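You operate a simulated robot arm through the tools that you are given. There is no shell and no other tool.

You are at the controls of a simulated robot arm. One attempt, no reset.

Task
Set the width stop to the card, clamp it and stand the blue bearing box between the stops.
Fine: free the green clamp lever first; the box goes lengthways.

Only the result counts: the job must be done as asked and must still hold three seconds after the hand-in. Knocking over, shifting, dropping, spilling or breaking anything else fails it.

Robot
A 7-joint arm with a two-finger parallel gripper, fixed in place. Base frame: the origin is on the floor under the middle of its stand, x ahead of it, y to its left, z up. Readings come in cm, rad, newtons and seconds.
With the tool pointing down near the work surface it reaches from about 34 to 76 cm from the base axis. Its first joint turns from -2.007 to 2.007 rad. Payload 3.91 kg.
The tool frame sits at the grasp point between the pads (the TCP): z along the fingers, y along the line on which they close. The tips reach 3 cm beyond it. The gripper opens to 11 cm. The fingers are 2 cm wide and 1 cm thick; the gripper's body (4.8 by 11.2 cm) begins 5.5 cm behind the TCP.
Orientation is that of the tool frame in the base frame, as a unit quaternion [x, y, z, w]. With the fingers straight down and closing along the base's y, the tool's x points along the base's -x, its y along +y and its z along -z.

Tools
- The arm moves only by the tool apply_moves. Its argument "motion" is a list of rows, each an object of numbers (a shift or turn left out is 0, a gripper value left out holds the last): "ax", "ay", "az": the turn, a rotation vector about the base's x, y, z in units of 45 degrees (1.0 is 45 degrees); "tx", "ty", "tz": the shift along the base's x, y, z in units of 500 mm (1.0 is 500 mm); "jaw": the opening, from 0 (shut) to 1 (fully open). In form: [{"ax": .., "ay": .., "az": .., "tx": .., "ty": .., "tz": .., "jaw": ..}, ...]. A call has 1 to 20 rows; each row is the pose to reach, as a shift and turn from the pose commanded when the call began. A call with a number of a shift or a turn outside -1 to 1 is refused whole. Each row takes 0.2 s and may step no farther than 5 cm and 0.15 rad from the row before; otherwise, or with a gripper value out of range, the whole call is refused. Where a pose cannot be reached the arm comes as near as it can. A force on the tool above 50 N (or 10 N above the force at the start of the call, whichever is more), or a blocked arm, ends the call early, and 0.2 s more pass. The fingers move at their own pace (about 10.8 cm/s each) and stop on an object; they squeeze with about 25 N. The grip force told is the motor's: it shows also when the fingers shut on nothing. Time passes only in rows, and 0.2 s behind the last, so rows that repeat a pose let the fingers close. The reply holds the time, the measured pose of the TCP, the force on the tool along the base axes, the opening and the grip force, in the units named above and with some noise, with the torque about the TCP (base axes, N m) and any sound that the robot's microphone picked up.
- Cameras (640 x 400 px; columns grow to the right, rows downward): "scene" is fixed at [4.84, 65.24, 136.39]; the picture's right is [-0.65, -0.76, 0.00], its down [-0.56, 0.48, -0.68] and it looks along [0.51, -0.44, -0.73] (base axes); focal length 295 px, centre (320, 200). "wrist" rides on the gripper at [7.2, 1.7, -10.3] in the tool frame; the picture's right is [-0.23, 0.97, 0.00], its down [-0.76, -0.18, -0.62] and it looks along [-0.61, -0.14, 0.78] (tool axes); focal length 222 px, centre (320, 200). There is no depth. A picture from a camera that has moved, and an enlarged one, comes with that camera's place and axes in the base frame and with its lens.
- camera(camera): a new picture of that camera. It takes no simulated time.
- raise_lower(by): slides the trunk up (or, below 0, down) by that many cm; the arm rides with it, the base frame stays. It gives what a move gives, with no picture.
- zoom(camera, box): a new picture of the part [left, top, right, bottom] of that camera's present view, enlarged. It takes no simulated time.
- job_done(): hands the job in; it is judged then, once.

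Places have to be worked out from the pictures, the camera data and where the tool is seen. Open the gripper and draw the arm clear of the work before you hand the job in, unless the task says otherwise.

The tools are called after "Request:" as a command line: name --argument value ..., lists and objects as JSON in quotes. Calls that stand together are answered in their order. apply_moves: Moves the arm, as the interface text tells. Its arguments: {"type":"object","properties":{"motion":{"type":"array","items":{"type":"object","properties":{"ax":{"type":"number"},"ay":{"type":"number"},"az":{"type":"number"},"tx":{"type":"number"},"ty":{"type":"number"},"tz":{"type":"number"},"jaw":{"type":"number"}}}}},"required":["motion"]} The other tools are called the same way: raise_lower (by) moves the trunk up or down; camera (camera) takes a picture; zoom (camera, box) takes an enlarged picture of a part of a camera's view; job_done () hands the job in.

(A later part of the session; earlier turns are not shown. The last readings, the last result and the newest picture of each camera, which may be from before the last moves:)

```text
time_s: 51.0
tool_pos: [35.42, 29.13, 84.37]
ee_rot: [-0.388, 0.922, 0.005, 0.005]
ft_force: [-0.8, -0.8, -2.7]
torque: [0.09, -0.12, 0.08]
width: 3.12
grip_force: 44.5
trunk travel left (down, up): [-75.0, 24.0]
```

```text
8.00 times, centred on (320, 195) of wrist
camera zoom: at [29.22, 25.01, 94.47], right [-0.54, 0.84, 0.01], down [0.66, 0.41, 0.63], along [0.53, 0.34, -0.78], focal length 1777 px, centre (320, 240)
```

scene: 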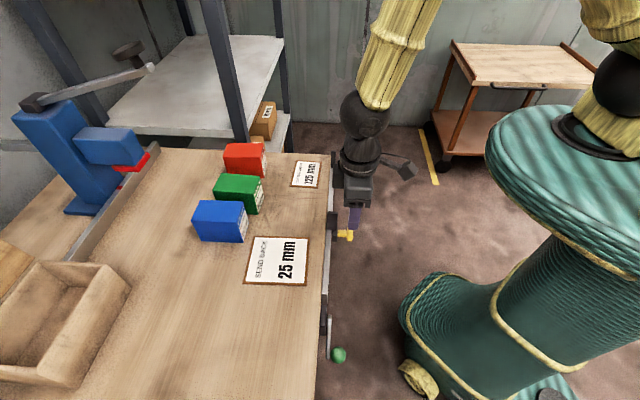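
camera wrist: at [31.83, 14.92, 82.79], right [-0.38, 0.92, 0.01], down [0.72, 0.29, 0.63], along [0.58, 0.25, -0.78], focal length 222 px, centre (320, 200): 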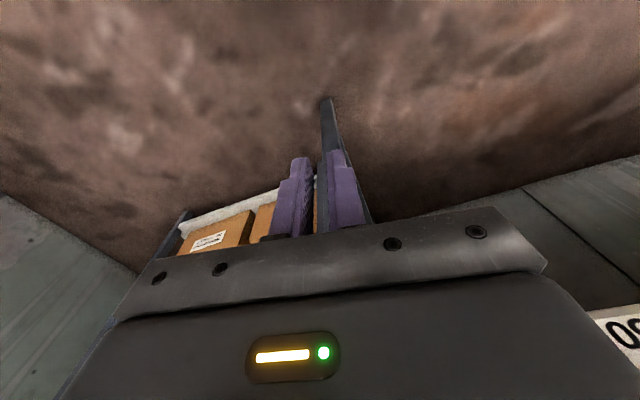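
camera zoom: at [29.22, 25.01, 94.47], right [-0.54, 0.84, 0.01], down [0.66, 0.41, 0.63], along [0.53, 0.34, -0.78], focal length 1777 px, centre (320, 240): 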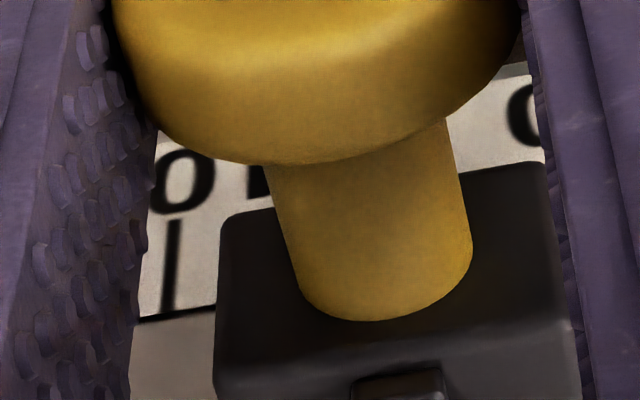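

The stop moved about 1.1 mm, so it should now read 125. I'll release the knob, rise, and travel back above the green ball to re-clamp.

Request:
apply_moves --motion '[{"jaw": 0.5}, {"jaw": 0.5}, {"tz": 0.07, "jaw": 0.5}, {"tz": 0.15, "jaw": 0.5}, {"tz": 0.22, "jaw": 0.5}, {"tz": 0.22, "tx": -0.06, "ty": 0.066, "jaw": 0.5}, {"tz": 0.22, "tx": -0.12, "ty": 0.133, "jaw": 0.5}, {"tz": 0.22, "tx": -0.18, "ty": 0.2, "jaw": 0.5}, {"tz": 0.22, "tx": -0.24, "ty": 0.266, "ax": 0.05, "ay": -0.05, "jaw": 0.5}, {"tz": 0.22, "tx": -0.3, "ty": 0.333, "ax": 0.1, "ay": -0.1, "jaw": 0.5}, {"tz": 0.2, "tx": -0.36, "ty": 0.4, "ax": 0.157, "ay": -0.157, "jaw": 0.5}, {"tz": 0.15, "tx": -0.405, "ty": 0.449, "ax": 0.157, "ay": -0.157, "jaw": 0.5}, {"tz": 0.113, "tx": -0.405, "ty": 0.449, "ax": 0.157, "ay": -0.157, "jaw": 0.5}]'

Request:
camera --camera "wrist"

Request:
zoom --camera "wrist" --box '[200, 60, 440, 210]'

Request:
zoom --camera "scene" --box '[290, 140, 390, 240]'

```text
time_s: 53.8
tool_pos: [15.26, 51.57, 89.93]
ee_rot: [-0.385, 0.918, 0.038, 0.085]
ft_force: [0.3, 0.2, 0.5]
torque: [-0.06, -0.01, 0.01]
width: 5.5
grip_force: 0.1
trunk travel left (down, up): [-75.0, 24.0]
```

```text
taken
camera wrist: at [7.73, 46.28, 98.66], right [-0.54, 0.84, 0.05], down [0.57, 0.33, 0.75], along [0.62, 0.43, -0.66], focal length 222 px, centre (320, 200)
```

wrist: 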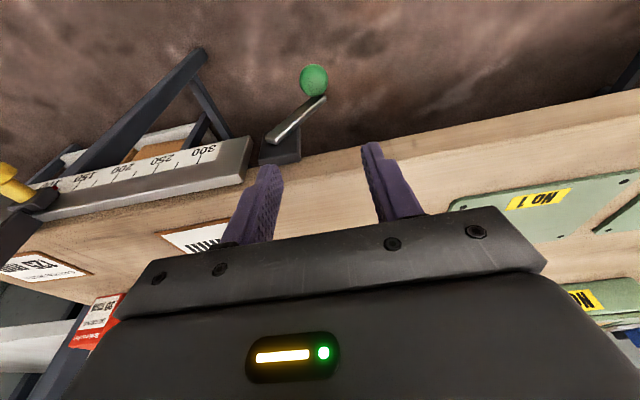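

```text
2.67 times, centred on (320, 135) of wrist
camera zoom: at [7.73, 46.28, 98.66], right [-0.54, 0.84, 0.05], down [0.57, 0.33, 0.75], along [0.62, 0.43, -0.66], focal length 592 px, centre (320, 373)
```

zoom: 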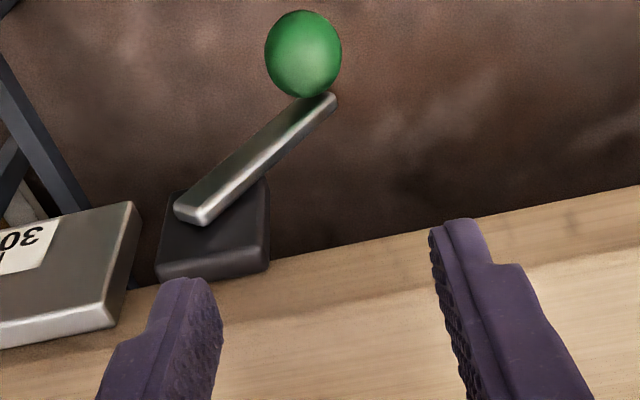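

```text
4.00 times, centred on (340, 190) of scene
camera zoom: at [4.84, 65.24, 136.39], right [-0.65, -0.76, 0.0], down [-0.56, 0.48, -0.68], along [0.51, -0.44, -0.73], focal length 1179 px, centre (240, 240)
```

zoom: 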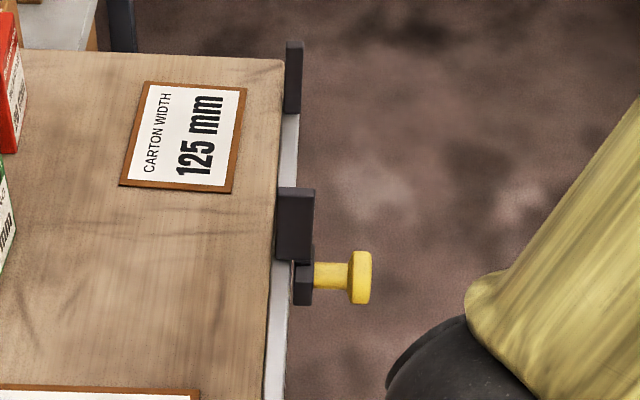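

The ball is at about n=47.3, e=25.7, z=73.7, lined up with the open jaws. I'll descend around it.

Request:
apply_moves --motion '[{"tx": -0.002, "ty": -0.004, "tz": -0.06, "jaw": 0.5}, {"tx": -0.002, "ty": -0.004, "tz": -0.12, "jaw": 0.5}, {"tx": -0.002, "ty": -0.004, "tz": -0.18, "jaw": 0.5}, {"tx": -0.002, "ty": -0.004, "tz": -0.23, "jaw": 0.5}, {"tx": -0.002, "ty": -0.004, "tz": -0.27, "jaw": 0.5}, {"tx": -0.002, "ty": -0.004, "tz": -0.297, "jaw": 0.5}]'

Request:
zoom --camera "wrist" --box '[200, 100, 440, 250]'

```text
time_s: 55.2
tool_pos: [15.2, 51.36, 75.14]
ee_rot: [-0.386, 0.918, 0.039, 0.085]
ft_force: [0.6, -0.5, 0.3]
torque: [-0.01, 0.02, -0.02]
width: 5.51
grip_force: 0.0
trunk travel left (down, up): [-75.0, 24.0]
```

```text
2.67 times, centred on (320, 175) of wrist
camera zoom: at [7.67, 46.1, 83.82], right [-0.54, 0.84, 0.05], down [0.57, 0.33, 0.75], along [0.62, 0.43, -0.66], focal length 592 px, centre (320, 267)
```

zoom: 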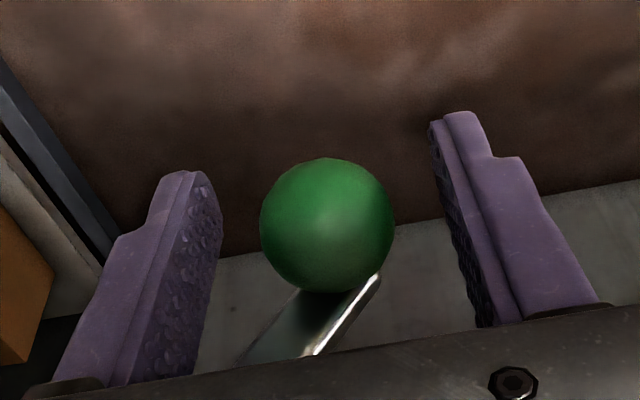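

The ball sits about 0.6 cm ahead of the TCP. I'll raise 0.5 cm, centre it, and close.

Request:
apply_moves --motion '[{"tx": -0.0017, "ty": 0.0017, "tz": 0.01, "jaw": 0.5}, {"tx": -0.0017, "ty": 0.0017, "tz": 0.01, "jaw": 0.0}, {"tx": -0.0017, "ty": 0.0017, "tz": 0.01, "jaw": 0.0}, {"tx": -0.0017, "ty": 0.0017, "tz": 0.01, "jaw": 0.0}]'

Request:
zoom --camera "wrist" --box '[200, 100, 440, 250]'

```text
time_s: 56.2
tool_pos: [15.09, 51.53, 75.48]
ee_rot: [-0.386, 0.918, 0.038, 0.085]
ft_force: [-1.7, 0.6, -3.2]
torque: [0.27, -0.18, 0.0]
width: 2.86
grip_force: 44.5
trunk travel left (down, up): [-75.0, 24.0]
```

```text
2.67 times, centred on (320, 175) of wrist
camera zoom: at [7.58, 46.18, 84.31], right [-0.54, 0.84, 0.05], down [0.57, 0.33, 0.75], along [0.62, 0.43, -0.66], focal length 592 px, centre (320, 267)
```

zoom: 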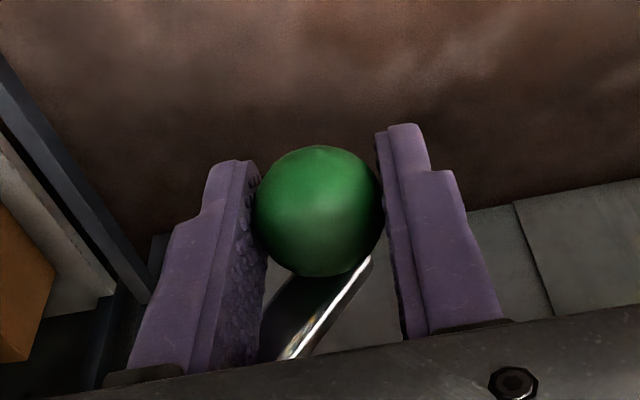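

The ball is held. I'll lift it along its arc, about the pivot at e≈21.7, z≈79.75, first up to around −24°.

Request:
apply_moves --motion '[{"tx": -0.0044, "ty": 0.0044, "tz": 0.0055, "jaw": 0.0}, {"tx": -0.0088, "ty": 0.0088, "tz": 0.011, "jaw": 0.0}, {"tx": -0.0127, "ty": 0.0127, "tz": 0.0172, "jaw": 0.0}, {"tx": -0.0165, "ty": 0.0166, "tz": 0.0234, "jaw": 0.0}, {"tx": -0.02, "ty": 0.02, "tz": 0.0302, "jaw": 0.0}, {"tx": -0.0232, "ty": 0.0233, "tz": 0.0371, "jaw": 0.0}, {"tx": -0.026, "ty": 0.026, "tz": 0.0445, "jaw": 0.0}, {"tx": -0.0286, "ty": 0.0287, "tz": 0.0518, "jaw": 0.0}]'

Request:
zoom --camera "wrist" --box '[200, 100, 440, 250]'

```text
time_s: 58.0
tool_pos: [13.76, 52.81, 78.36]
ee_rot: [-0.385, 0.918, 0.039, 0.085]
ft_force: [7.2, -6.9, -2.8]
torque: [0.27, 0.11, -0.02]
width: 2.89
grip_force: 45.4
trunk travel left (down, up): [-75.0, 24.0]
```

```text
2.67 times, centred on (320, 175) of wrist
camera zoom: at [6.27, 47.51, 86.99], right [-0.54, 0.84, 0.05], down [0.57, 0.32, 0.75], along [0.62, 0.43, -0.66], focal length 592 px, centre (320, 267)
```

zoom: 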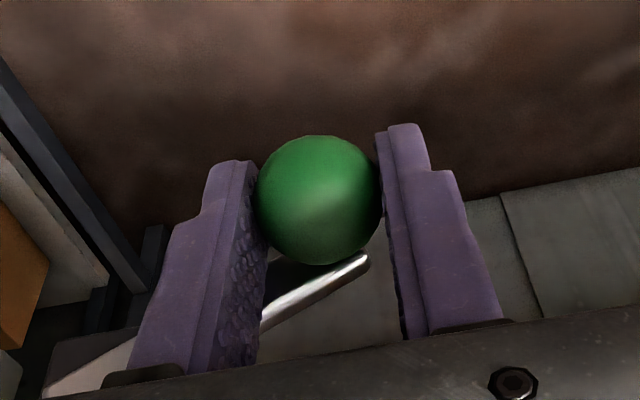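

The lever follows smoothly with low force; the ball is now at z≈76.8. I'll continue up toward the clamped position and watch for the force to build.

Request:
apply_moves --motion '[{"tx": -0.001, "ty": 0.001, "tz": 0.008, "jaw": 0.0}, {"tx": -0.002, "ty": 0.002, "tz": 0.016, "jaw": 0.0}, {"tx": -0.003, "ty": 0.003, "tz": 0.024, "jaw": 0.0}, {"tx": -0.004, "ty": 0.004, "tz": 0.032, "jaw": 0.0}, {"tx": -0.004, "ty": 0.004, "tz": 0.04, "jaw": 0.0}]'

Request:
zoom --camera "wrist" --box '[200, 100, 440, 250]'

```text
time_s: 59.2
tool_pos: [13.47, 53.22, 80.14]
ee_rot: [-0.386, 0.918, 0.039, 0.084]
ft_force: [-0.1, 5.9, -6.2]
torque: [0.32, 0.19, -0.04]
width: 2.9
grip_force: 45.1
trunk travel left (down, up): [-75.0, 24.0]
```

```text
2.67 times, centred on (320, 175) of wrist
camera zoom: at [5.9, 47.88, 88.89], right [-0.54, 0.84, 0.05], down [0.57, 0.33, 0.75], along [0.62, 0.43, -0.66], focal length 592 px, centre (320, 267)
```

zoom: 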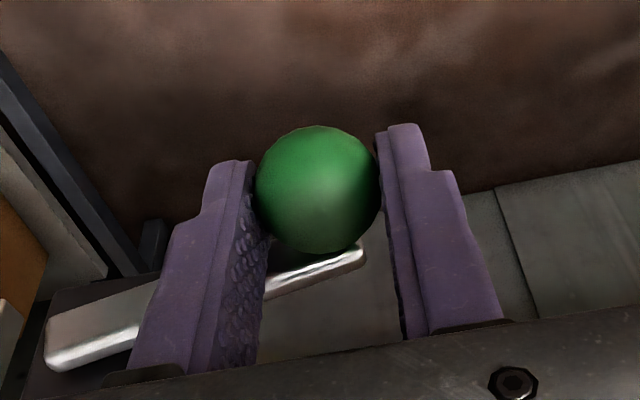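

Force is still low and the ball is at z≈78.1, with about 0.6 cm left, but it has slid toward the fingertips. I'll regrip 1.2 cm lower and then finish the lift.

Request:
apply_moves --motion '[{"jaw": 0.4}, {"jaw": 0.4}, {"jaw": 0.4, "tz": -0.012}, {"jaw": 0.4, "tz": -0.025}, {"jaw": 0.0, "tz": -0.025}, {"jaw": 0.0, "tz": -0.025}, {"jaw": 0.0, "tz": -0.025}]'

Request:
zoom --camera "wrist" --box '[200, 100, 440, 250]'

```text
time_s: 60.8
tool_pos: [13.35, 53.17, 78.96]
ee_rot: [-0.386, 0.918, 0.037, 0.085]
ft_force: [-5.7, 4.7, -2.3]
torque: [-0.07, 0.07, 0.09]
width: 2.95
grip_force: 45.1
trunk travel left (down, up): [-75.0, 24.0]
```

```text
2.67 times, centred on (320, 175) of wrist
camera zoom: at [5.87, 47.87, 87.63], right [-0.54, 0.84, 0.05], down [0.57, 0.33, 0.75], along [0.62, 0.43, -0.66], focal length 592 px, centre (320, 267)
```

zoom: 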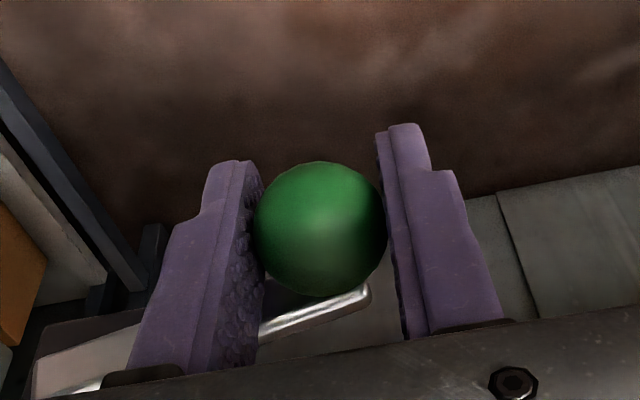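

The ball is well up in the pads again. I'll lift up to 1.5 cm more and watch the reaction.

Request:
apply_moves --motion '[{"tz": 0.006, "jaw": 0.0}, {"tz": 0.012, "jaw": 0.0}, {"tz": 0.018, "jaw": 0.0}, {"tz": 0.024, "jaw": 0.0}]'

Request:
zoom --camera "wrist" --box '[200, 100, 440, 250]'

```text
time_s: 61.8
tool_pos: [13.3, 53.2, 79.86]
ee_rot: [-0.386, 0.918, 0.036, 0.084]
ft_force: [-13.4, 9.5, -30.2]
torque: [0.0, 0.14, 0.04]
width: 2.91
grip_force: 45.2
trunk travel left (down, up): [-75.0, 24.0]
```

```text
2.67 times, centred on (320, 175) of wrist
camera zoom: at [5.84, 47.96, 88.66], right [-0.54, 0.84, 0.04], down [0.57, 0.33, 0.75], along [0.62, 0.43, -0.66], focal length 592 px, centre (320, 267)
```

zoom: 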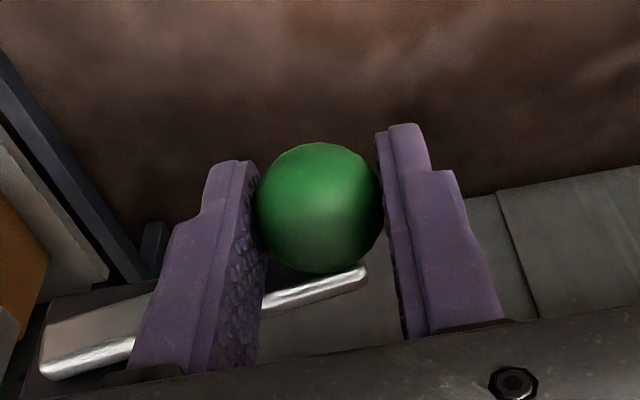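

The reaction hit 30 N and the ball stopped rising while the fingers slipped, much like the original end stop. I'll release and rise to compare the lever pose with the first picture taken from (12.9,53.0,95.1).

Request:
apply_moves --motion '[{"jaw": 0.5}, {"jaw": 0.5}, {"jaw": 0.5, "tz": 0.06}, {"jaw": 0.5, "tz": 0.14}, {"jaw": 0.5, "tz": 0.22, "ax": -0.08, "ay": 0.08}, {"jaw": 0.5, "tz": 0.29, "ax": -0.157, "ay": 0.157}, {"jaw": 0.5, "tz": 0.29, "ax": -0.157, "ay": 0.157}]'

Request:
camera --camera "wrist"

Request:
zoom --camera "scene" --box '[260, 280, 420, 400]'

```text
time_s: 63.4
tool_pos: [13.45, 53.23, 94.67]
ee_rot: [-0.388, 0.922, 0.005, 0.003]
ft_force: [0.4, -0.1, 0.8]
torque: [0.0, -0.03, 0.02]
width: 5.49
grip_force: 0.0
trunk travel left (down, up): [-75.0, 24.0]
```

```text
taken
camera wrist: at [7.04, 49.08, 104.78], right [-0.54, 0.84, 0.01], down [0.66, 0.41, 0.63], along [0.53, 0.34, -0.78], focal length 222 px, centre (320, 200)
```

wrist: 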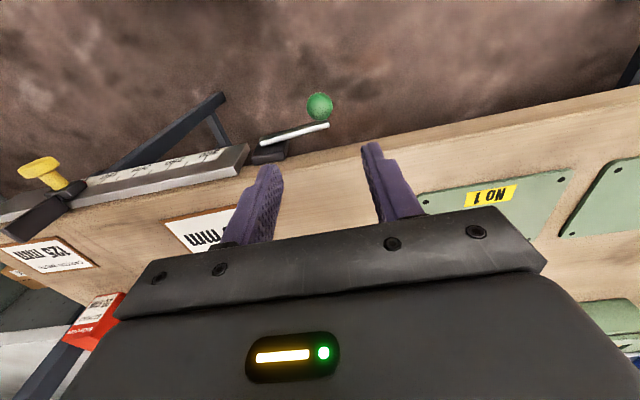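

```text
3.33 times, centred on (340, 340) of scene
camera zoom: at [4.84, 65.24, 136.39], right [-0.65, -0.76, 0.0], down [-0.56, 0.48, -0.68], along [0.51, -0.44, -0.73], focal length 982 px, centre (253, -267)
```

zoom: 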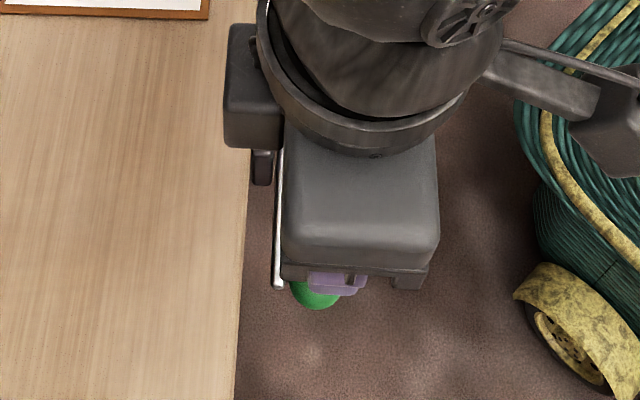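

In the scene view the bar end at (278,288) and the ball bottom match the very first picture, so the lever is back at its clamped position. I'll move away to confirm with an unobstructed comparison.

Request:
apply_moves --motion '[{"jaw": 0.5, "tz": 0.05, "tx": 0.02, "ty": -0.06}, {"jaw": 0.5, "tz": 0.1, "tx": 0.05, "ty": -0.12}, {"jaw": 0.5, "tz": 0.12, "tx": 0.09, "ty": -0.19}, {"jaw": 0.5, "tz": 0.12, "tx": 0.14, "ty": -0.26}]'

Request:
zoom --camera "scene" --box '[260, 280, 420, 400]'

Request:
zoom --camera "scene" --box '[315, 175, 355, 215]'

Request:
zoom --camera "scene" --box '[180, 120, 280, 260]'

Request:
camera --camera "wrist"

```text
time_s: 64.4
tool_pos: [20.43, 40.04, 100.63]
ee_rot: [-0.388, 0.922, 0.006, 0.005]
ft_force: [0.4, -0.6, 0.7]
torque: [0.05, 0.02, -0.02]
width: 5.48
grip_force: 0.1
trunk travel left (down, up): [-75.0, 24.0]
```

```text
3.33 times, centred on (340, 340) of scene
camera zoom: at [4.84, 65.24, 136.39], right [-0.65, -0.76, 0.0], down [-0.56, 0.48, -0.68], along [0.51, -0.44, -0.73], focal length 982 px, centre (253, -267)
```

zoom: 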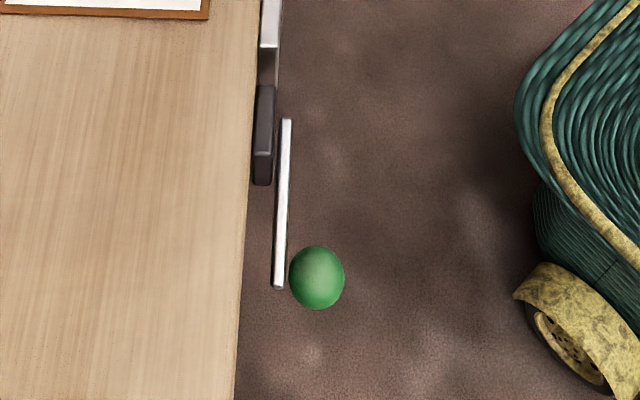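

```text
10.00 times, centred on (335, 195) of scene
camera zoom: at [4.84, 65.24, 136.39], right [-0.65, -0.76, 0.0], down [-0.56, 0.48, -0.68], along [0.51, -0.44, -0.73], focal length 2947 px, centre (170, 250)
```

zoom: 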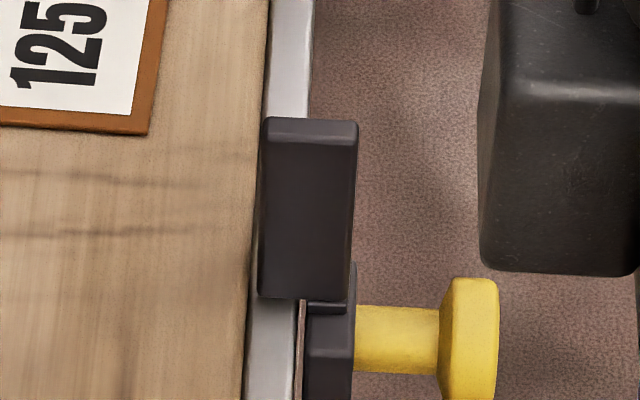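

```text
2.86 times, centred on (230, 190) of scene
camera zoom: at [4.84, 65.24, 136.39], right [-0.65, -0.76, 0.0], down [-0.56, 0.48, -0.68], along [0.51, -0.44, -0.73], focal length 842 px, centre (577, 229)
```

zoom: 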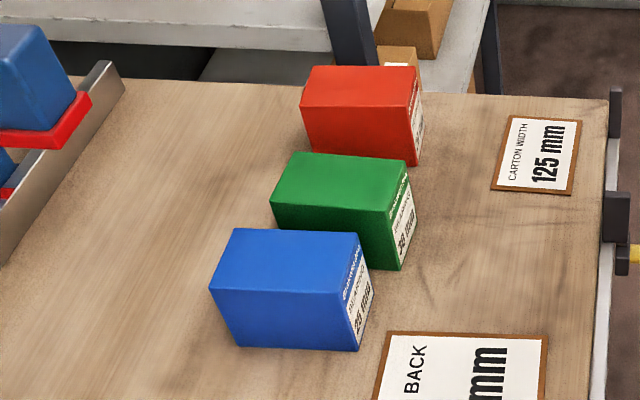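

```text
taken
camera wrist: at [14.21, 35.93, 110.76], right [-0.54, 0.84, 0.01], down [0.66, 0.41, 0.63], along [0.53, 0.34, -0.78], focal length 222 px, centre (320, 200)
```

wrist: 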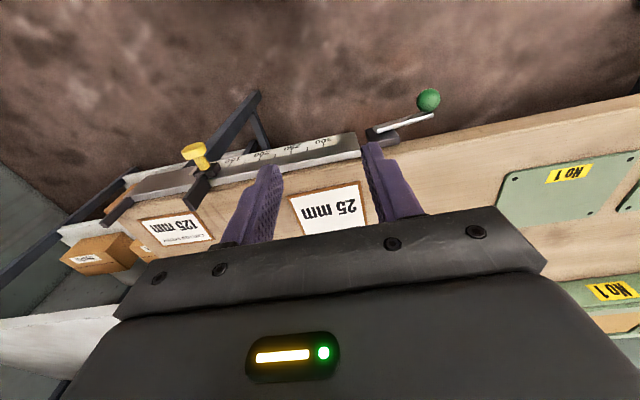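

The lever matches its original clamped picture exactly, and the stop hasn't moved since trimming. The blue box measures roughly 9 × 6 × 7 cm with its long side away from the rail, so it must be turned 90°. I'll look closely at the space between the stops, the card edge and the rail and bench heights.

Request:
apply_moves --motion '[{"tx": 0.06, "ty": -0.055, "tz": 0.0, "jaw": 0.3}, {"tx": 0.12, "ty": -0.11, "jaw": 0.1}, {"tx": 0.18, "ty": -0.165, "jaw": 0.1}, {"tx": 0.24, "ty": -0.22, "jaw": 0.1}, {"tx": 0.3, "ty": -0.275, "jaw": 0.1}, {"tx": 0.357, "ty": -0.322, "jaw": 0.1}]'

Request:
camera --camera "wrist"

Request:
zoom --camera "wrist" --box '[160, 60, 480, 260]'

Request:
zoom --camera "scene" --box '[180, 185, 280, 255]'

```text
time_s: 65.8
tool_pos: [38.59, 24.03, 100.54]
ee_rot: [-0.387, 0.922, 0.006, 0.004]
ft_force: [0.1, -0.9, 0.1]
torque: [0.02, -0.04, -0.03]
width: 1.1
grip_force: 0.1
trunk travel left (down, up): [-75.0, 24.0]
```

```text
taken
camera wrist: at [32.21, 19.74, 110.67], right [-0.54, 0.84, 0.01], down [0.66, 0.41, 0.63], along [0.53, 0.34, -0.78], focal length 222 px, centre (320, 200)
```

wrist: 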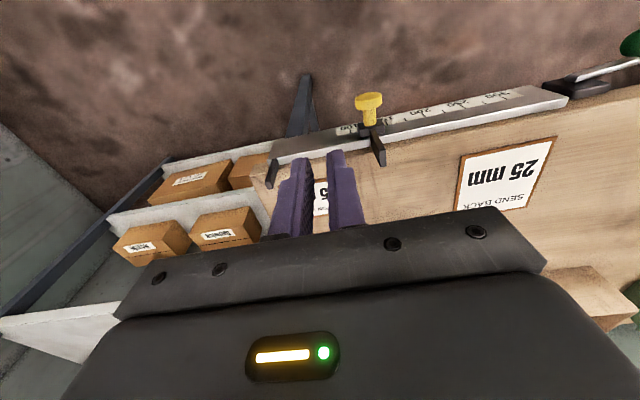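

```text
2.00 times, centred on (320, 160) of wrist
camera zoom: at [32.21, 19.74, 110.67], right [-0.54, 0.84, 0.01], down [0.66, 0.41, 0.63], along [0.53, 0.34, -0.78], focal length 444 px, centre (320, 280)
```

zoom: 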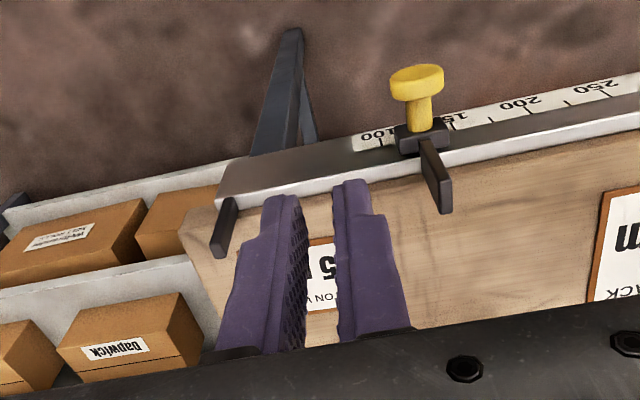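

```text
5.71 times, centred on (230, 220) of scene
camera zoom: at [4.84, 65.24, 136.39], right [-0.65, -0.76, 0.0], down [-0.56, 0.48, -0.68], along [0.51, -0.44, -0.73], focal length 1684 px, centre (834, 86)
```

zoom: 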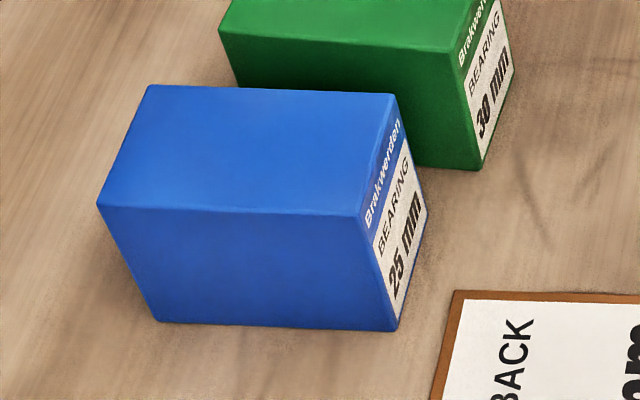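

The box is about 8.9 × 5.7 × 6.9 cm at roughly (47.3,55.9), yaw about 47°, with a gap of about 2.2 cm to the green box. I'll zoom on the rail-to-bench step and the card edge between the stops.

Request:
zoom --camera "wrist" --box '[255, 130, 335, 180]'

Request:
zoom --camera "wrist" --box '[340, 110, 420, 160]'

Request:
zoom --camera "scene" --box '[280, 150, 340, 200]'

```text
8.00 times, centred on (295, 155) of wrist
camera zoom: at [32.21, 19.74, 110.67], right [-0.54, 0.84, 0.01], down [0.66, 0.41, 0.63], along [0.53, 0.34, -0.78], focal length 1777 px, centre (520, 560)
```

zoom: 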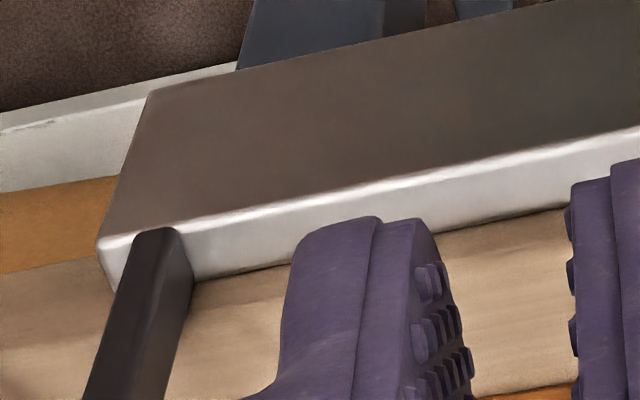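

```text
8.00 times, centred on (380, 135) of wrist
camera zoom: at [32.21, 19.74, 110.67], right [-0.54, 0.84, 0.01], down [0.66, 0.41, 0.63], along [0.53, 0.34, -0.78], focal length 1777 px, centre (-160, 720)
```

zoom: 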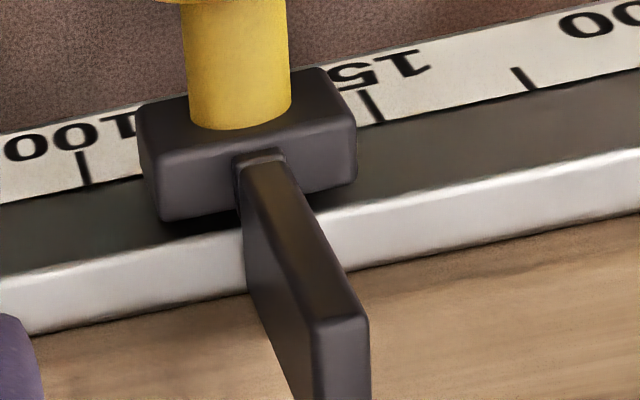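

```text
8.00 times, centred on (310, 175) of scene
camera zoom: at [4.84, 65.24, 136.39], right [-0.65, -0.76, 0.0], down [-0.56, 0.48, -0.68], along [0.51, -0.44, -0.73], focal length 2358 px, centre (400, 400)
```

zoom: 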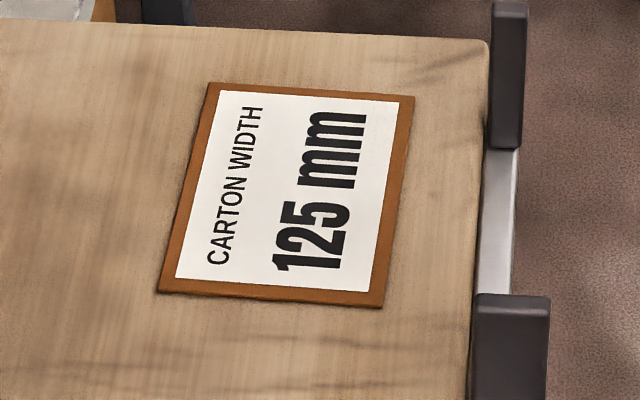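

The strip of bare bench between the rail and the card is only about 2.6 cm, narrower than the box, so I need to know how flush the rail and bench are. I'll touch-probe the rail top with the closed fingertips first.

Request:
apply_moves --motion '[{"tx": 0.03, "ty": 0.03, "tz": -0.04, "jaw": 0.0}, {"tx": 0.06, "ty": 0.06, "tz": -0.08, "jaw": 0.0}, {"tx": 0.0794, "ty": 0.079, "tz": -0.15, "jaw": 0.0}, {"tx": 0.0794, "ty": 0.079, "tz": -0.21, "jaw": 0.0}, {"tx": 0.0794, "ty": 0.079, "tz": -0.24, "jaw": 0.0}]'

Request:
camera --camera "wrist"

Request:
zoom --camera "scene" --box '[280, 130, 380, 220]'

```text
time_s: 67.0
tool_pos: [42.35, 27.78, 88.53]
ee_rot: [-0.387, 0.922, 0.004, 0.005]
ft_force: [-0.1, -0.8, -0.7]
torque: [0.01, 0.04, 0.03]
width: 0.0
grip_force: 24.8
trunk travel left (down, up): [-75.0, 24.0]
```

```text
taken
camera wrist: at [36.06, 23.67, 98.75], right [-0.54, 0.84, 0.01], down [0.66, 0.41, 0.63], along [0.53, 0.34, -0.78], focal length 222 px, centre (320, 200)
```

wrist: 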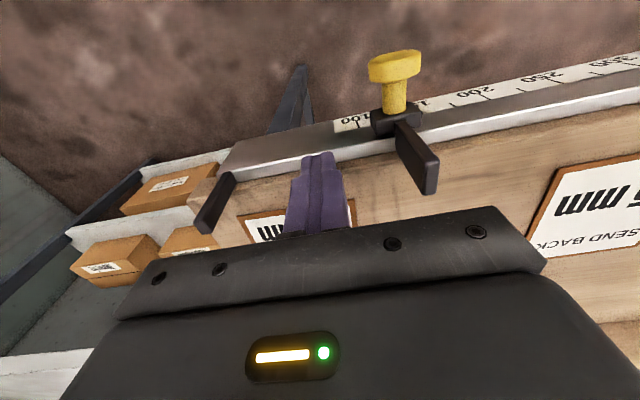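

```text
4.44 times, centred on (330, 175) of scene
camera zoom: at [4.84, 65.24, 136.39], right [-0.65, -0.76, 0.0], down [-0.56, 0.48, -0.68], along [0.51, -0.44, -0.73], focal length 1310 px, centre (276, 311)
```

zoom: 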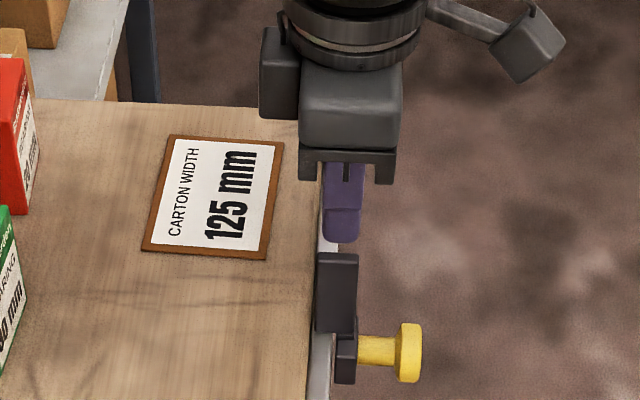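

The closed fingertips hover over the rail top between the stops. I'll lower slowly to feel for contact.

Request:
apply_moves --motion '[{"tz": -0.006, "jaw": 0.0}, {"tz": -0.012, "jaw": 0.0}, {"tz": -0.018, "jaw": 0.0}, {"tz": -0.022, "jaw": 0.0}, {"tz": -0.026, "jaw": 0.0}]'

```text
time_s: 68.2
tool_pos: [42.32, 27.85, 87.43]
ee_rot: [-0.388, 0.921, 0.004, 0.004]
ft_force: [-0.8, 0.3, 0.0]
torque: [0.0, 0.02, 0.0]
width: 0.02
grip_force: 25.3
trunk travel left (down, up): [-75.0, 24.0]
```

No contact yet with the tips at about 84.4. I'll continue lowering in finer steps.

Request:
apply_moves --motion '[{"tz": -0.003, "jaw": 0.0}, {"tz": -0.006, "jaw": 0.0}, {"tz": -0.009, "jaw": 0.0}, {"tz": -0.012, "jaw": 0.0}]'

```text
time_s: 69.2
tool_pos: [42.47, 27.84, 86.81]
ee_rot: [-0.387, 0.922, 0.005, 0.005]
ft_force: [-0.8, -0.3, 6.9]
torque: [-0.06, 0.0, 0.02]
width: 0.0
grip_force: 25.5
trunk travel left (down, up): [-75.0, 24.0]
```

Contact came at TCP z≈86.81, so the rail top is at about 83.8. Now I'll probe the bench 2.7 cm further in, just short of the card.

Request:
apply_moves --motion '[{"tz": 0.03, "jaw": 0.0}, {"tz": 0.03, "tx": 0.019, "ty": 0.019, "jaw": 0.0}, {"tz": 0.03, "tx": 0.037, "ty": 0.037, "jaw": 0.0}, {"tz": 0.022, "tx": 0.037, "ty": 0.037, "jaw": 0.0}, {"tz": 0.016, "tx": 0.037, "ty": 0.037, "jaw": 0.0}]'

Request:
zoom --camera "scene" --box '[280, 130, 380, 220]'

```text
time_s: 70.4
tool_pos: [44.15, 29.74, 87.99]
ee_rot: [-0.388, 0.922, 0.006, 0.009]
ft_force: [-5.2, -6.3, 50.9]
torque: [-0.56, 0.41, 0.06]
width: 0.01
grip_force: 25.1
trunk travel left (down, up): [-75.0, 24.0]
```

```text
4.44 times, centred on (330, 175) of scene
camera zoom: at [4.84, 65.24, 136.39], right [-0.65, -0.76, 0.0], down [-0.56, 0.48, -0.68], along [0.51, -0.44, -0.73], focal length 1310 px, centre (276, 311)
```

zoom: 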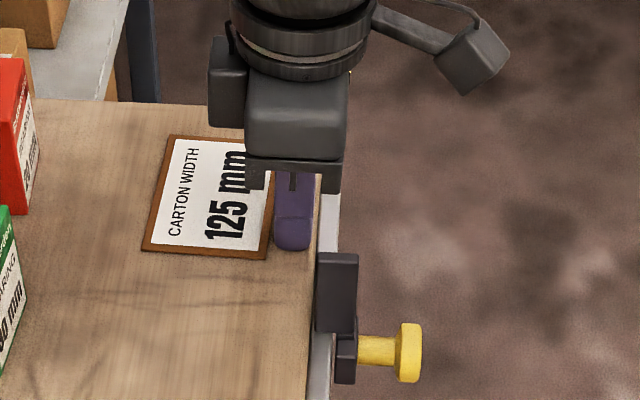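

That hit the bench at TCP z≈88.0 under 50 N, so the bench top (~85.0) is about 1.2 cm above the rail top. I'll lift off and probe gently on the card itself, to see whether it has any real thickness.

Request:
apply_moves --motion '[{"tz": 0.01, "jaw": 0.0}, {"tz": 0.03, "jaw": 0.0}, {"tz": 0.03, "jaw": 0.0}]'

Request:
apply_moves --motion '[{"tz": -0.004, "jaw": 0.0}, {"tz": -0.008, "jaw": 0.0}, {"tz": -0.012, "jaw": 0.0}, {"tz": -0.015, "jaw": 0.0}, {"tz": -0.018, "jaw": 0.0}]'

```text
time_s: 71.2
tool_pos: [44.06, 29.79, 88.86]
ee_rot: [-0.387, 0.922, 0.005, 0.004]
ft_force: [-0.3, -0.3, 0.1]
torque: [0.0, 0.05, 0.0]
width: 0.01
grip_force: 24.8
trunk travel left (down, up): [-75.0, 24.0]
```

```text
time_s: 72.4
tool_pos: [44.2, 29.72, 88.23]
ee_rot: [-0.388, 0.922, 0.006, 0.005]
ft_force: [0.2, -0.3, 0.0]
torque: [-0.05, 0.0, 0.01]
width: 0.0
grip_force: 25.1
trunk travel left (down, up): [-75.0, 24.0]
```

No contact at 88.2 yet. I'll lower a bit more to find the bench gently.

Request:
apply_moves --motion '[{"tz": -0.002, "jaw": 0.0}, {"tz": -0.004, "jaw": 0.0}, {"tz": -0.004, "jaw": 0.0}]'

Request:
apply_moves --motion '[{"tz": -0.002, "jaw": 0.0}, {"tz": -0.004, "jaw": 0.0}, {"tz": -0.004, "jaw": 0.0}]'

```text
time_s: 73.2
tool_pos: [44.19, 29.85, 88.05]
ee_rot: [-0.386, 0.923, 0.006, 0.006]
ft_force: [0.8, -1.0, 9.7]
torque: [-0.15, -0.02, 0.04]
width: 0.01
grip_force: 24.7
trunk travel left (down, up): [-75.0, 24.0]
```

```text
time_s: 74.0
tool_pos: [44.16, 29.69, 87.99]
ee_rot: [-0.386, 0.923, 0.006, 0.007]
ft_force: [2.4, -2.4, 38.4]
torque: [-0.38, 0.13, 0.08]
width: 0.01
grip_force: 25.6
trunk travel left (down, up): [-75.0, 24.0]
```

The bench top is at about 85.0 (contact at TCP 88.05). Next I'll lift and probe the card surface.

Request:
apply_moves --motion '[{"tz": 0.012, "jaw": 0.0}, {"tz": 0.026, "jaw": 0.0}, {"tz": 0.026, "tx": 0.018, "ty": 0.018, "jaw": 0.0}, {"tz": 0.026, "tx": 0.037, "ty": 0.037, "jaw": 0.0}, {"tz": 0.026, "tx": 0.037, "ty": 0.037, "jaw": 0.0}]'

Request:
apply_moves --motion '[{"tz": -0.004, "jaw": 0.0}, {"tz": -0.008, "jaw": 0.0}, {"tz": -0.011, "jaw": 0.0}, {"tz": -0.011, "jaw": 0.0}]'

```text
time_s: 75.2
tool_pos: [46.04, 31.61, 89.08]
ee_rot: [-0.387, 0.922, 0.005, 0.004]
ft_force: [0.7, 0.8, 0.0]
torque: [0.03, 0.04, -0.02]
width: 0.02
grip_force: 24.9
trunk travel left (down, up): [-75.0, 24.0]
```

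```text
time_s: 76.2
tool_pos: [46.08, 31.66, 88.49]
ee_rot: [-0.387, 0.922, 0.004, 0.004]
ft_force: [0.7, 0.4, 0.5]
torque: [0.01, -0.01, 0.01]
width: 0.0
grip_force: 24.8
trunk travel left (down, up): [-75.0, 24.0]
```

No contact at 88.49. I'll continue in 1 mm steps.

Request:
apply_moves --motion '[{"tz": -0.002, "jaw": 0.0}, {"tz": -0.004, "jaw": 0.0}, {"tz": -0.004, "jaw": 0.0}]'

Request:
apply_moves --motion '[{"tz": -0.002, "jaw": 0.0}, {"tz": -0.003, "jaw": 0.0}, {"tz": -0.003, "jaw": 0.0}]'

```text
time_s: 77.0
tool_pos: [46.13, 31.71, 88.25]
ee_rot: [-0.387, 0.922, 0.005, 0.005]
ft_force: [0.3, 0.5, -0.4]
torque: [-0.01, 0.0, 0.0]
width: 0.0
grip_force: 25.0
trunk travel left (down, up): [-75.0, 24.0]
```

```text
time_s: 77.8
tool_pos: [45.98, 31.71, 88.2]
ee_rot: [-0.388, 0.922, 0.005, 0.005]
ft_force: [0.4, -0.3, 11.3]
torque: [-0.11, 0.04, 0.02]
width: 0.0
grip_force: 25.4
trunk travel left (down, up): [-75.0, 24.0]
```

The card surface is about 2 mm above the bench, so it is a real thin plate. I'll back off with jaws open for a clear view of the card edge relative to the bench edge between the stops.

Request:
apply_moves --motion '[{"tz": 0.04, "jaw": 0.0}, {"tz": 0.1, "tx": -0.02, "ty": -0.02, "jaw": 0.3}, {"tz": 0.16, "tx": -0.06, "ty": -0.06, "jaw": 0.6}, {"tz": 0.2, "tx": -0.1, "ty": -0.1, "jaw": 1.0}, {"tz": 0.2, "tx": -0.13, "ty": -0.13, "jaw": 1.0}, {"tz": 0.2, "tx": -0.13, "ty": -0.13, "jaw": 1.0}]'

Request:
camera --camera "wrist"

Request:
zoom --camera "wrist" --box '[220, 110, 420, 235]'

```text
time_s: 79.2
tool_pos: [39.53, 24.93, 98.17]
ee_rot: [-0.387, 0.922, 0.006, 0.005]
ft_force: [0.1, -1.0, 0.5]
torque: [0.02, -0.01, -0.03]
width: 10.99
grip_force: 0.1
trunk travel left (down, up): [-75.0, 24.0]
```

```text
taken
camera wrist: at [33.26, 20.87, 108.34], right [-0.54, 0.84, 0.01], down [0.66, 0.41, 0.63], along [0.53, 0.34, -0.78], focal length 222 px, centre (320, 200)
```

wrist: 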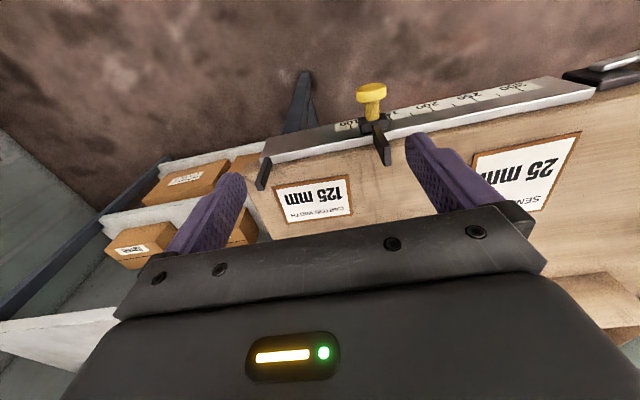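

```text
3.20 times, centred on (320, 172) of wrist
camera zoom: at [33.26, 20.87, 108.34], right [-0.54, 0.84, 0.01], down [0.66, 0.41, 0.63], along [0.53, 0.34, -0.78], focal length 711 px, centre (320, 288)
```

zoom: 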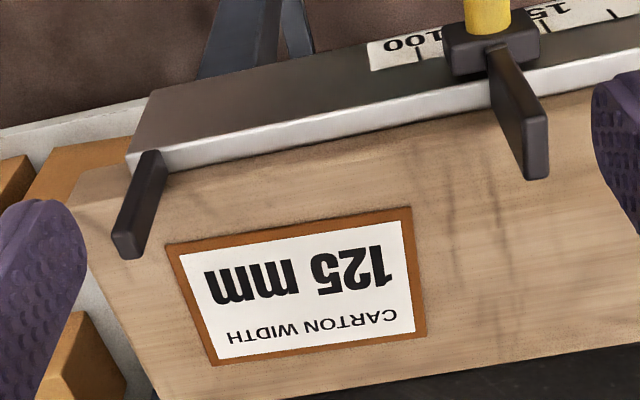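

The card's near edge runs at n≈53.2–53.7, so the box must overlap it slightly to sit between the stops. I'll place it with its front about 1 cm inside the stop plates and its centre safely over the bench. Now I'll hover above the blue box to refine its pose.

Request:
apply_moves --motion '[{"tx": 0.01, "ty": 0.06, "tz": 0.04, "jaw": 1.0}, {"tx": 0.03, "ty": 0.14, "tz": 0.08, "jaw": 1.0}, {"tx": 0.05, "ty": 0.22, "tz": 0.1, "jaw": 0.9}, {"tx": 0.07, "ty": 0.3, "tz": 0.1, "jaw": 0.8}, {"tx": 0.09, "ty": 0.38, "tz": 0.1, "jaw": 0.7}, {"tx": 0.11, "ty": 0.46, "tz": 0.1, "jaw": 0.64}, {"tx": 0.125, "ty": 0.54, "tz": 0.1, "jaw": 0.64}, {"tx": 0.135, "ty": 0.6, "tz": 0.1, "az": 0.033, "jaw": 0.64}, {"tx": 0.135, "ty": 0.6, "tz": 0.1, "az": 0.033, "jaw": 0.64}]'

Request:
camera --camera "wrist"

Request:
camera --camera "scene"

```text
time_s: 81.2
tool_pos: [46.45, 55.12, 103.07]
ee_rot: [-0.399, 0.917, 0.005, 0.005]
ft_force: [0.1, -0.2, -0.8]
torque: [0.02, 0.01, -0.01]
width: 7.05
grip_force: 0.1
trunk travel left (down, up): [-75.0, 24.0]
```

```text
taken
camera wrist: at [40.19, 50.91, 113.29], right [-0.56, 0.83, 0.01], down [0.65, 0.43, 0.63], along [0.52, 0.36, -0.78], focal length 222 px, centre (320, 200)
```

wrist: 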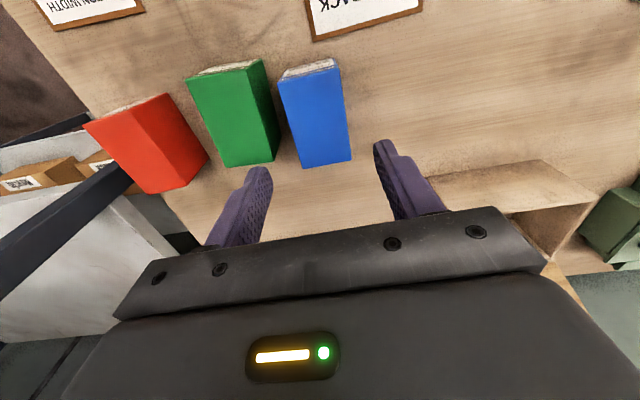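

```text
taken
```

scene: 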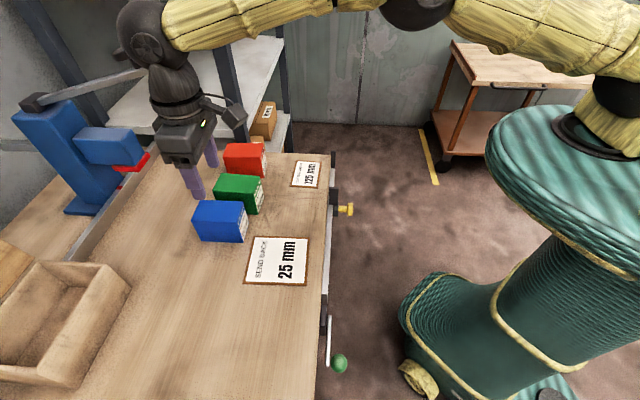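

The blue and green boxes are visible below. I'll zoom in for the box corners.

Request:
zoom --camera "wrist" --box '[200, 40, 400, 190]'

```text
2.67 times, centred on (300, 115) of wrist
camera zoom: at [40.19, 50.91, 113.29], right [-0.56, 0.83, 0.01], down [0.65, 0.43, 0.63], along [0.52, 0.36, -0.78], focal length 592 px, centre (373, 427)
```

zoom: 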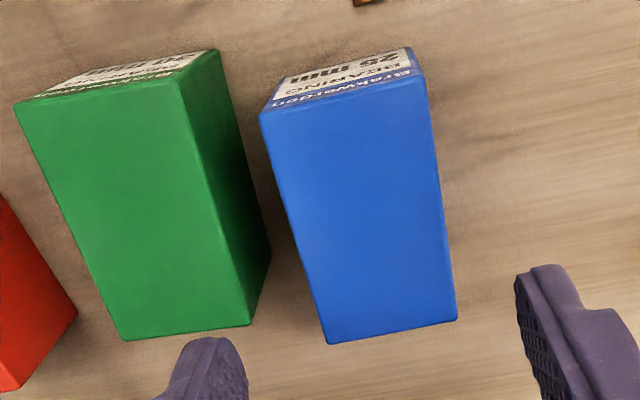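

From this view the box centre is about (46.97,55.42), long axis 45.6°, with about 2.6 cm to the green box beside it. I'll centre the open jaws and come down partway to check clearance.

Request:
apply_moves --motion '[{"tx": 0.0104, "ty": 0.006, "az": -0.031, "tz": -0.04, "jaw": 0.64}, {"tx": 0.0104, "ty": 0.006, "az": -0.031, "tz": -0.09, "jaw": 0.64}, {"tx": 0.0104, "ty": 0.006, "az": -0.031, "tz": -0.13, "jaw": 0.64}, {"tx": 0.0104, "ty": 0.006, "az": -0.031, "tz": -0.15, "jaw": 0.64}, {"tx": 0.0104, "ty": 0.006, "az": -0.031, "tz": -0.15, "jaw": 0.64}]'

Request:
camera --camera "wrist"

Request:
zoom --camera "scene" --box '[150, 140, 290, 260]'

```text
time_s: 82.4
tool_pos: [46.95, 55.56, 95.59]
ee_rot: [-0.388, 0.922, 0.005, 0.004]
ft_force: [-1.0, 0.3, 0.5]
torque: [0.03, 0.02, 0.02]
width: 7.03
grip_force: 0.0
trunk travel left (down, up): [-75.0, 24.0]
```

```text
taken
camera wrist: at [40.6, 51.37, 105.83], right [-0.54, 0.84, 0.01], down [0.66, 0.41, 0.63], along [0.53, 0.34, -0.78], focal length 222 px, centre (320, 200)
```

wrist: 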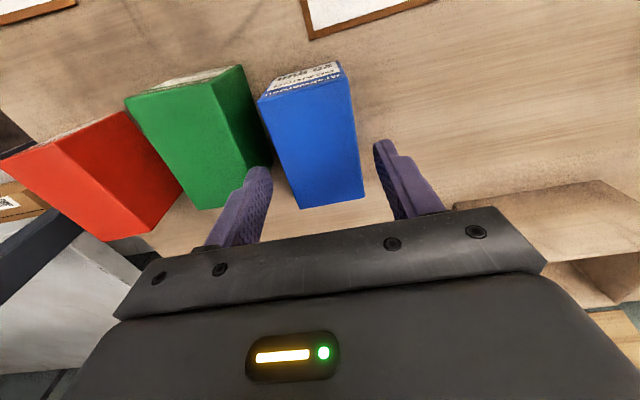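

```text
3.33 times, centred on (220, 200) of scene
camera zoom: at [4.84, 65.24, 136.39], right [-0.65, -0.76, 0.0], down [-0.56, 0.48, -0.68], along [0.51, -0.44, -0.73], focal length 982 px, centre (653, 200)
```

zoom: 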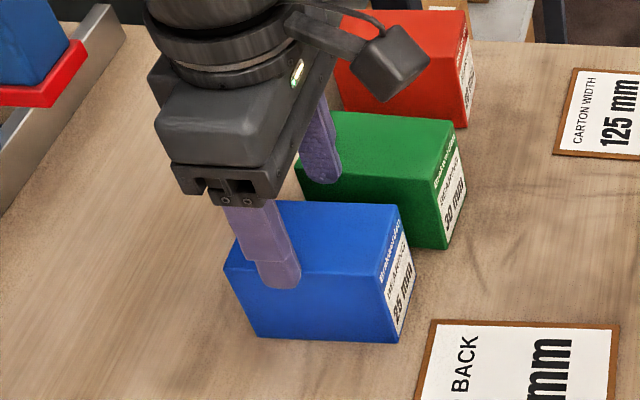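

The fingers straddle the box centrally, with about 0.9 cm between the far finger and the green box. I'll descend to grip height and close.

Request:
apply_moves --motion '[{"tz": -0.03, "jaw": 0.64}, {"tz": -0.06, "jaw": 0.64}, {"tz": -0.09, "jaw": 0.64}, {"tz": -0.12, "jaw": 0.64}, {"tz": -0.12, "jaw": 0.64}]'

Request:
zoom --camera "scene" --box '[150, 140, 290, 260]'

Request:
camera --camera "wrist"

```text
time_s: 83.6
tool_pos: [46.77, 55.55, 89.78]
ee_rot: [-0.387, 0.922, 0.005, 0.005]
ft_force: [-0.4, -0.5, -0.1]
torque: [-0.01, 0.0, 0.0]
width: 7.03
grip_force: 0.1
trunk travel left (down, up): [-75.0, 24.0]
```

```text
3.33 times, centred on (220, 200) of scene
camera zoom: at [4.84, 65.24, 136.39], right [-0.65, -0.76, 0.0], down [-0.56, 0.48, -0.68], along [0.51, -0.44, -0.73], focal length 982 px, centre (653, 200)
```

zoom: 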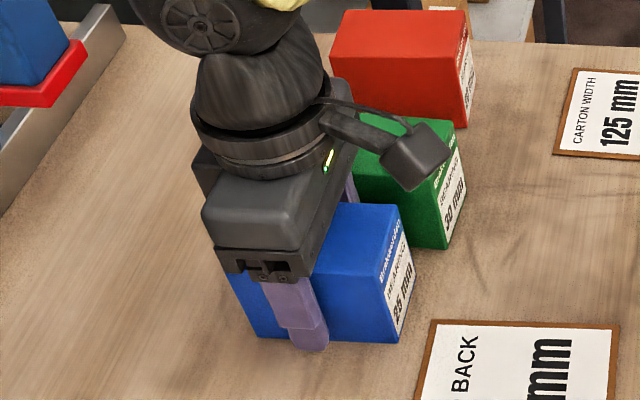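

```text
taken
camera wrist: at [40.4, 51.35, 99.9], right [-0.54, 0.84, 0.01], down [0.66, 0.41, 0.63], along [0.53, 0.34, -0.78], focal length 222 px, centre (320, 200)
```

wrist: 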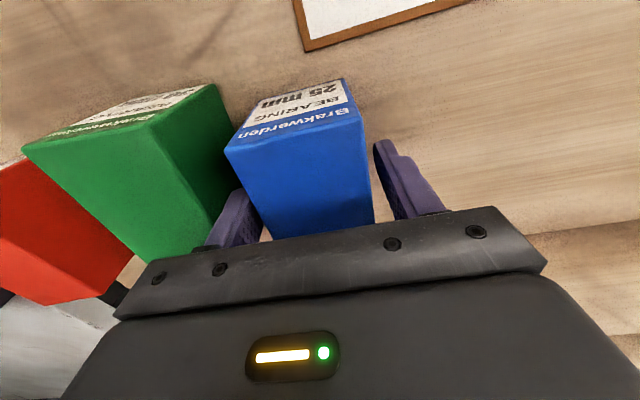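

The fingers are down on both sides without contact. I'll close on the box.

Request:
apply_moves --motion '[{"jaw": 0.55}, {"jaw": 0.5}, {"jaw": 0.3}, {"jaw": 0.0}, {"jaw": 0.0}, {"jaw": 0.0}]'

Request:
camera --camera "wrist"

```text
time_s: 85.0
tool_pos: [46.8, 55.49, 89.76]
ee_rot: [-0.387, 0.922, 0.004, 0.004]
ft_force: [0.1, -0.6, -0.1]
torque: [-0.18, -0.05, 0.06]
width: 5.58
grip_force: 24.9
trunk travel left (down, up): [-75.0, 24.0]
```

```text
taken
camera wrist: at [40.42, 51.33, 99.91], right [-0.54, 0.84, 0.01], down [0.66, 0.41, 0.63], along [0.53, 0.34, -0.78], focal length 222 px, centre (320, 200)
```

wrist: 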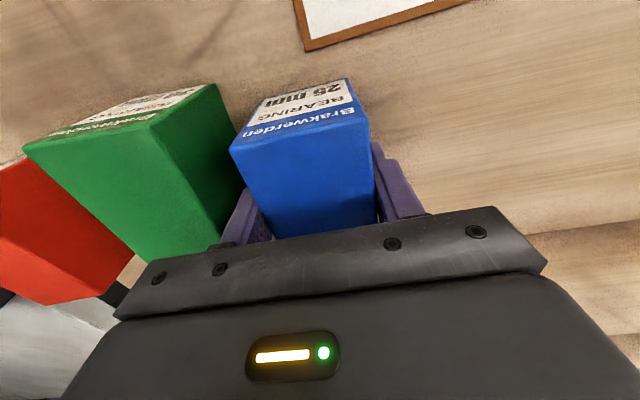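

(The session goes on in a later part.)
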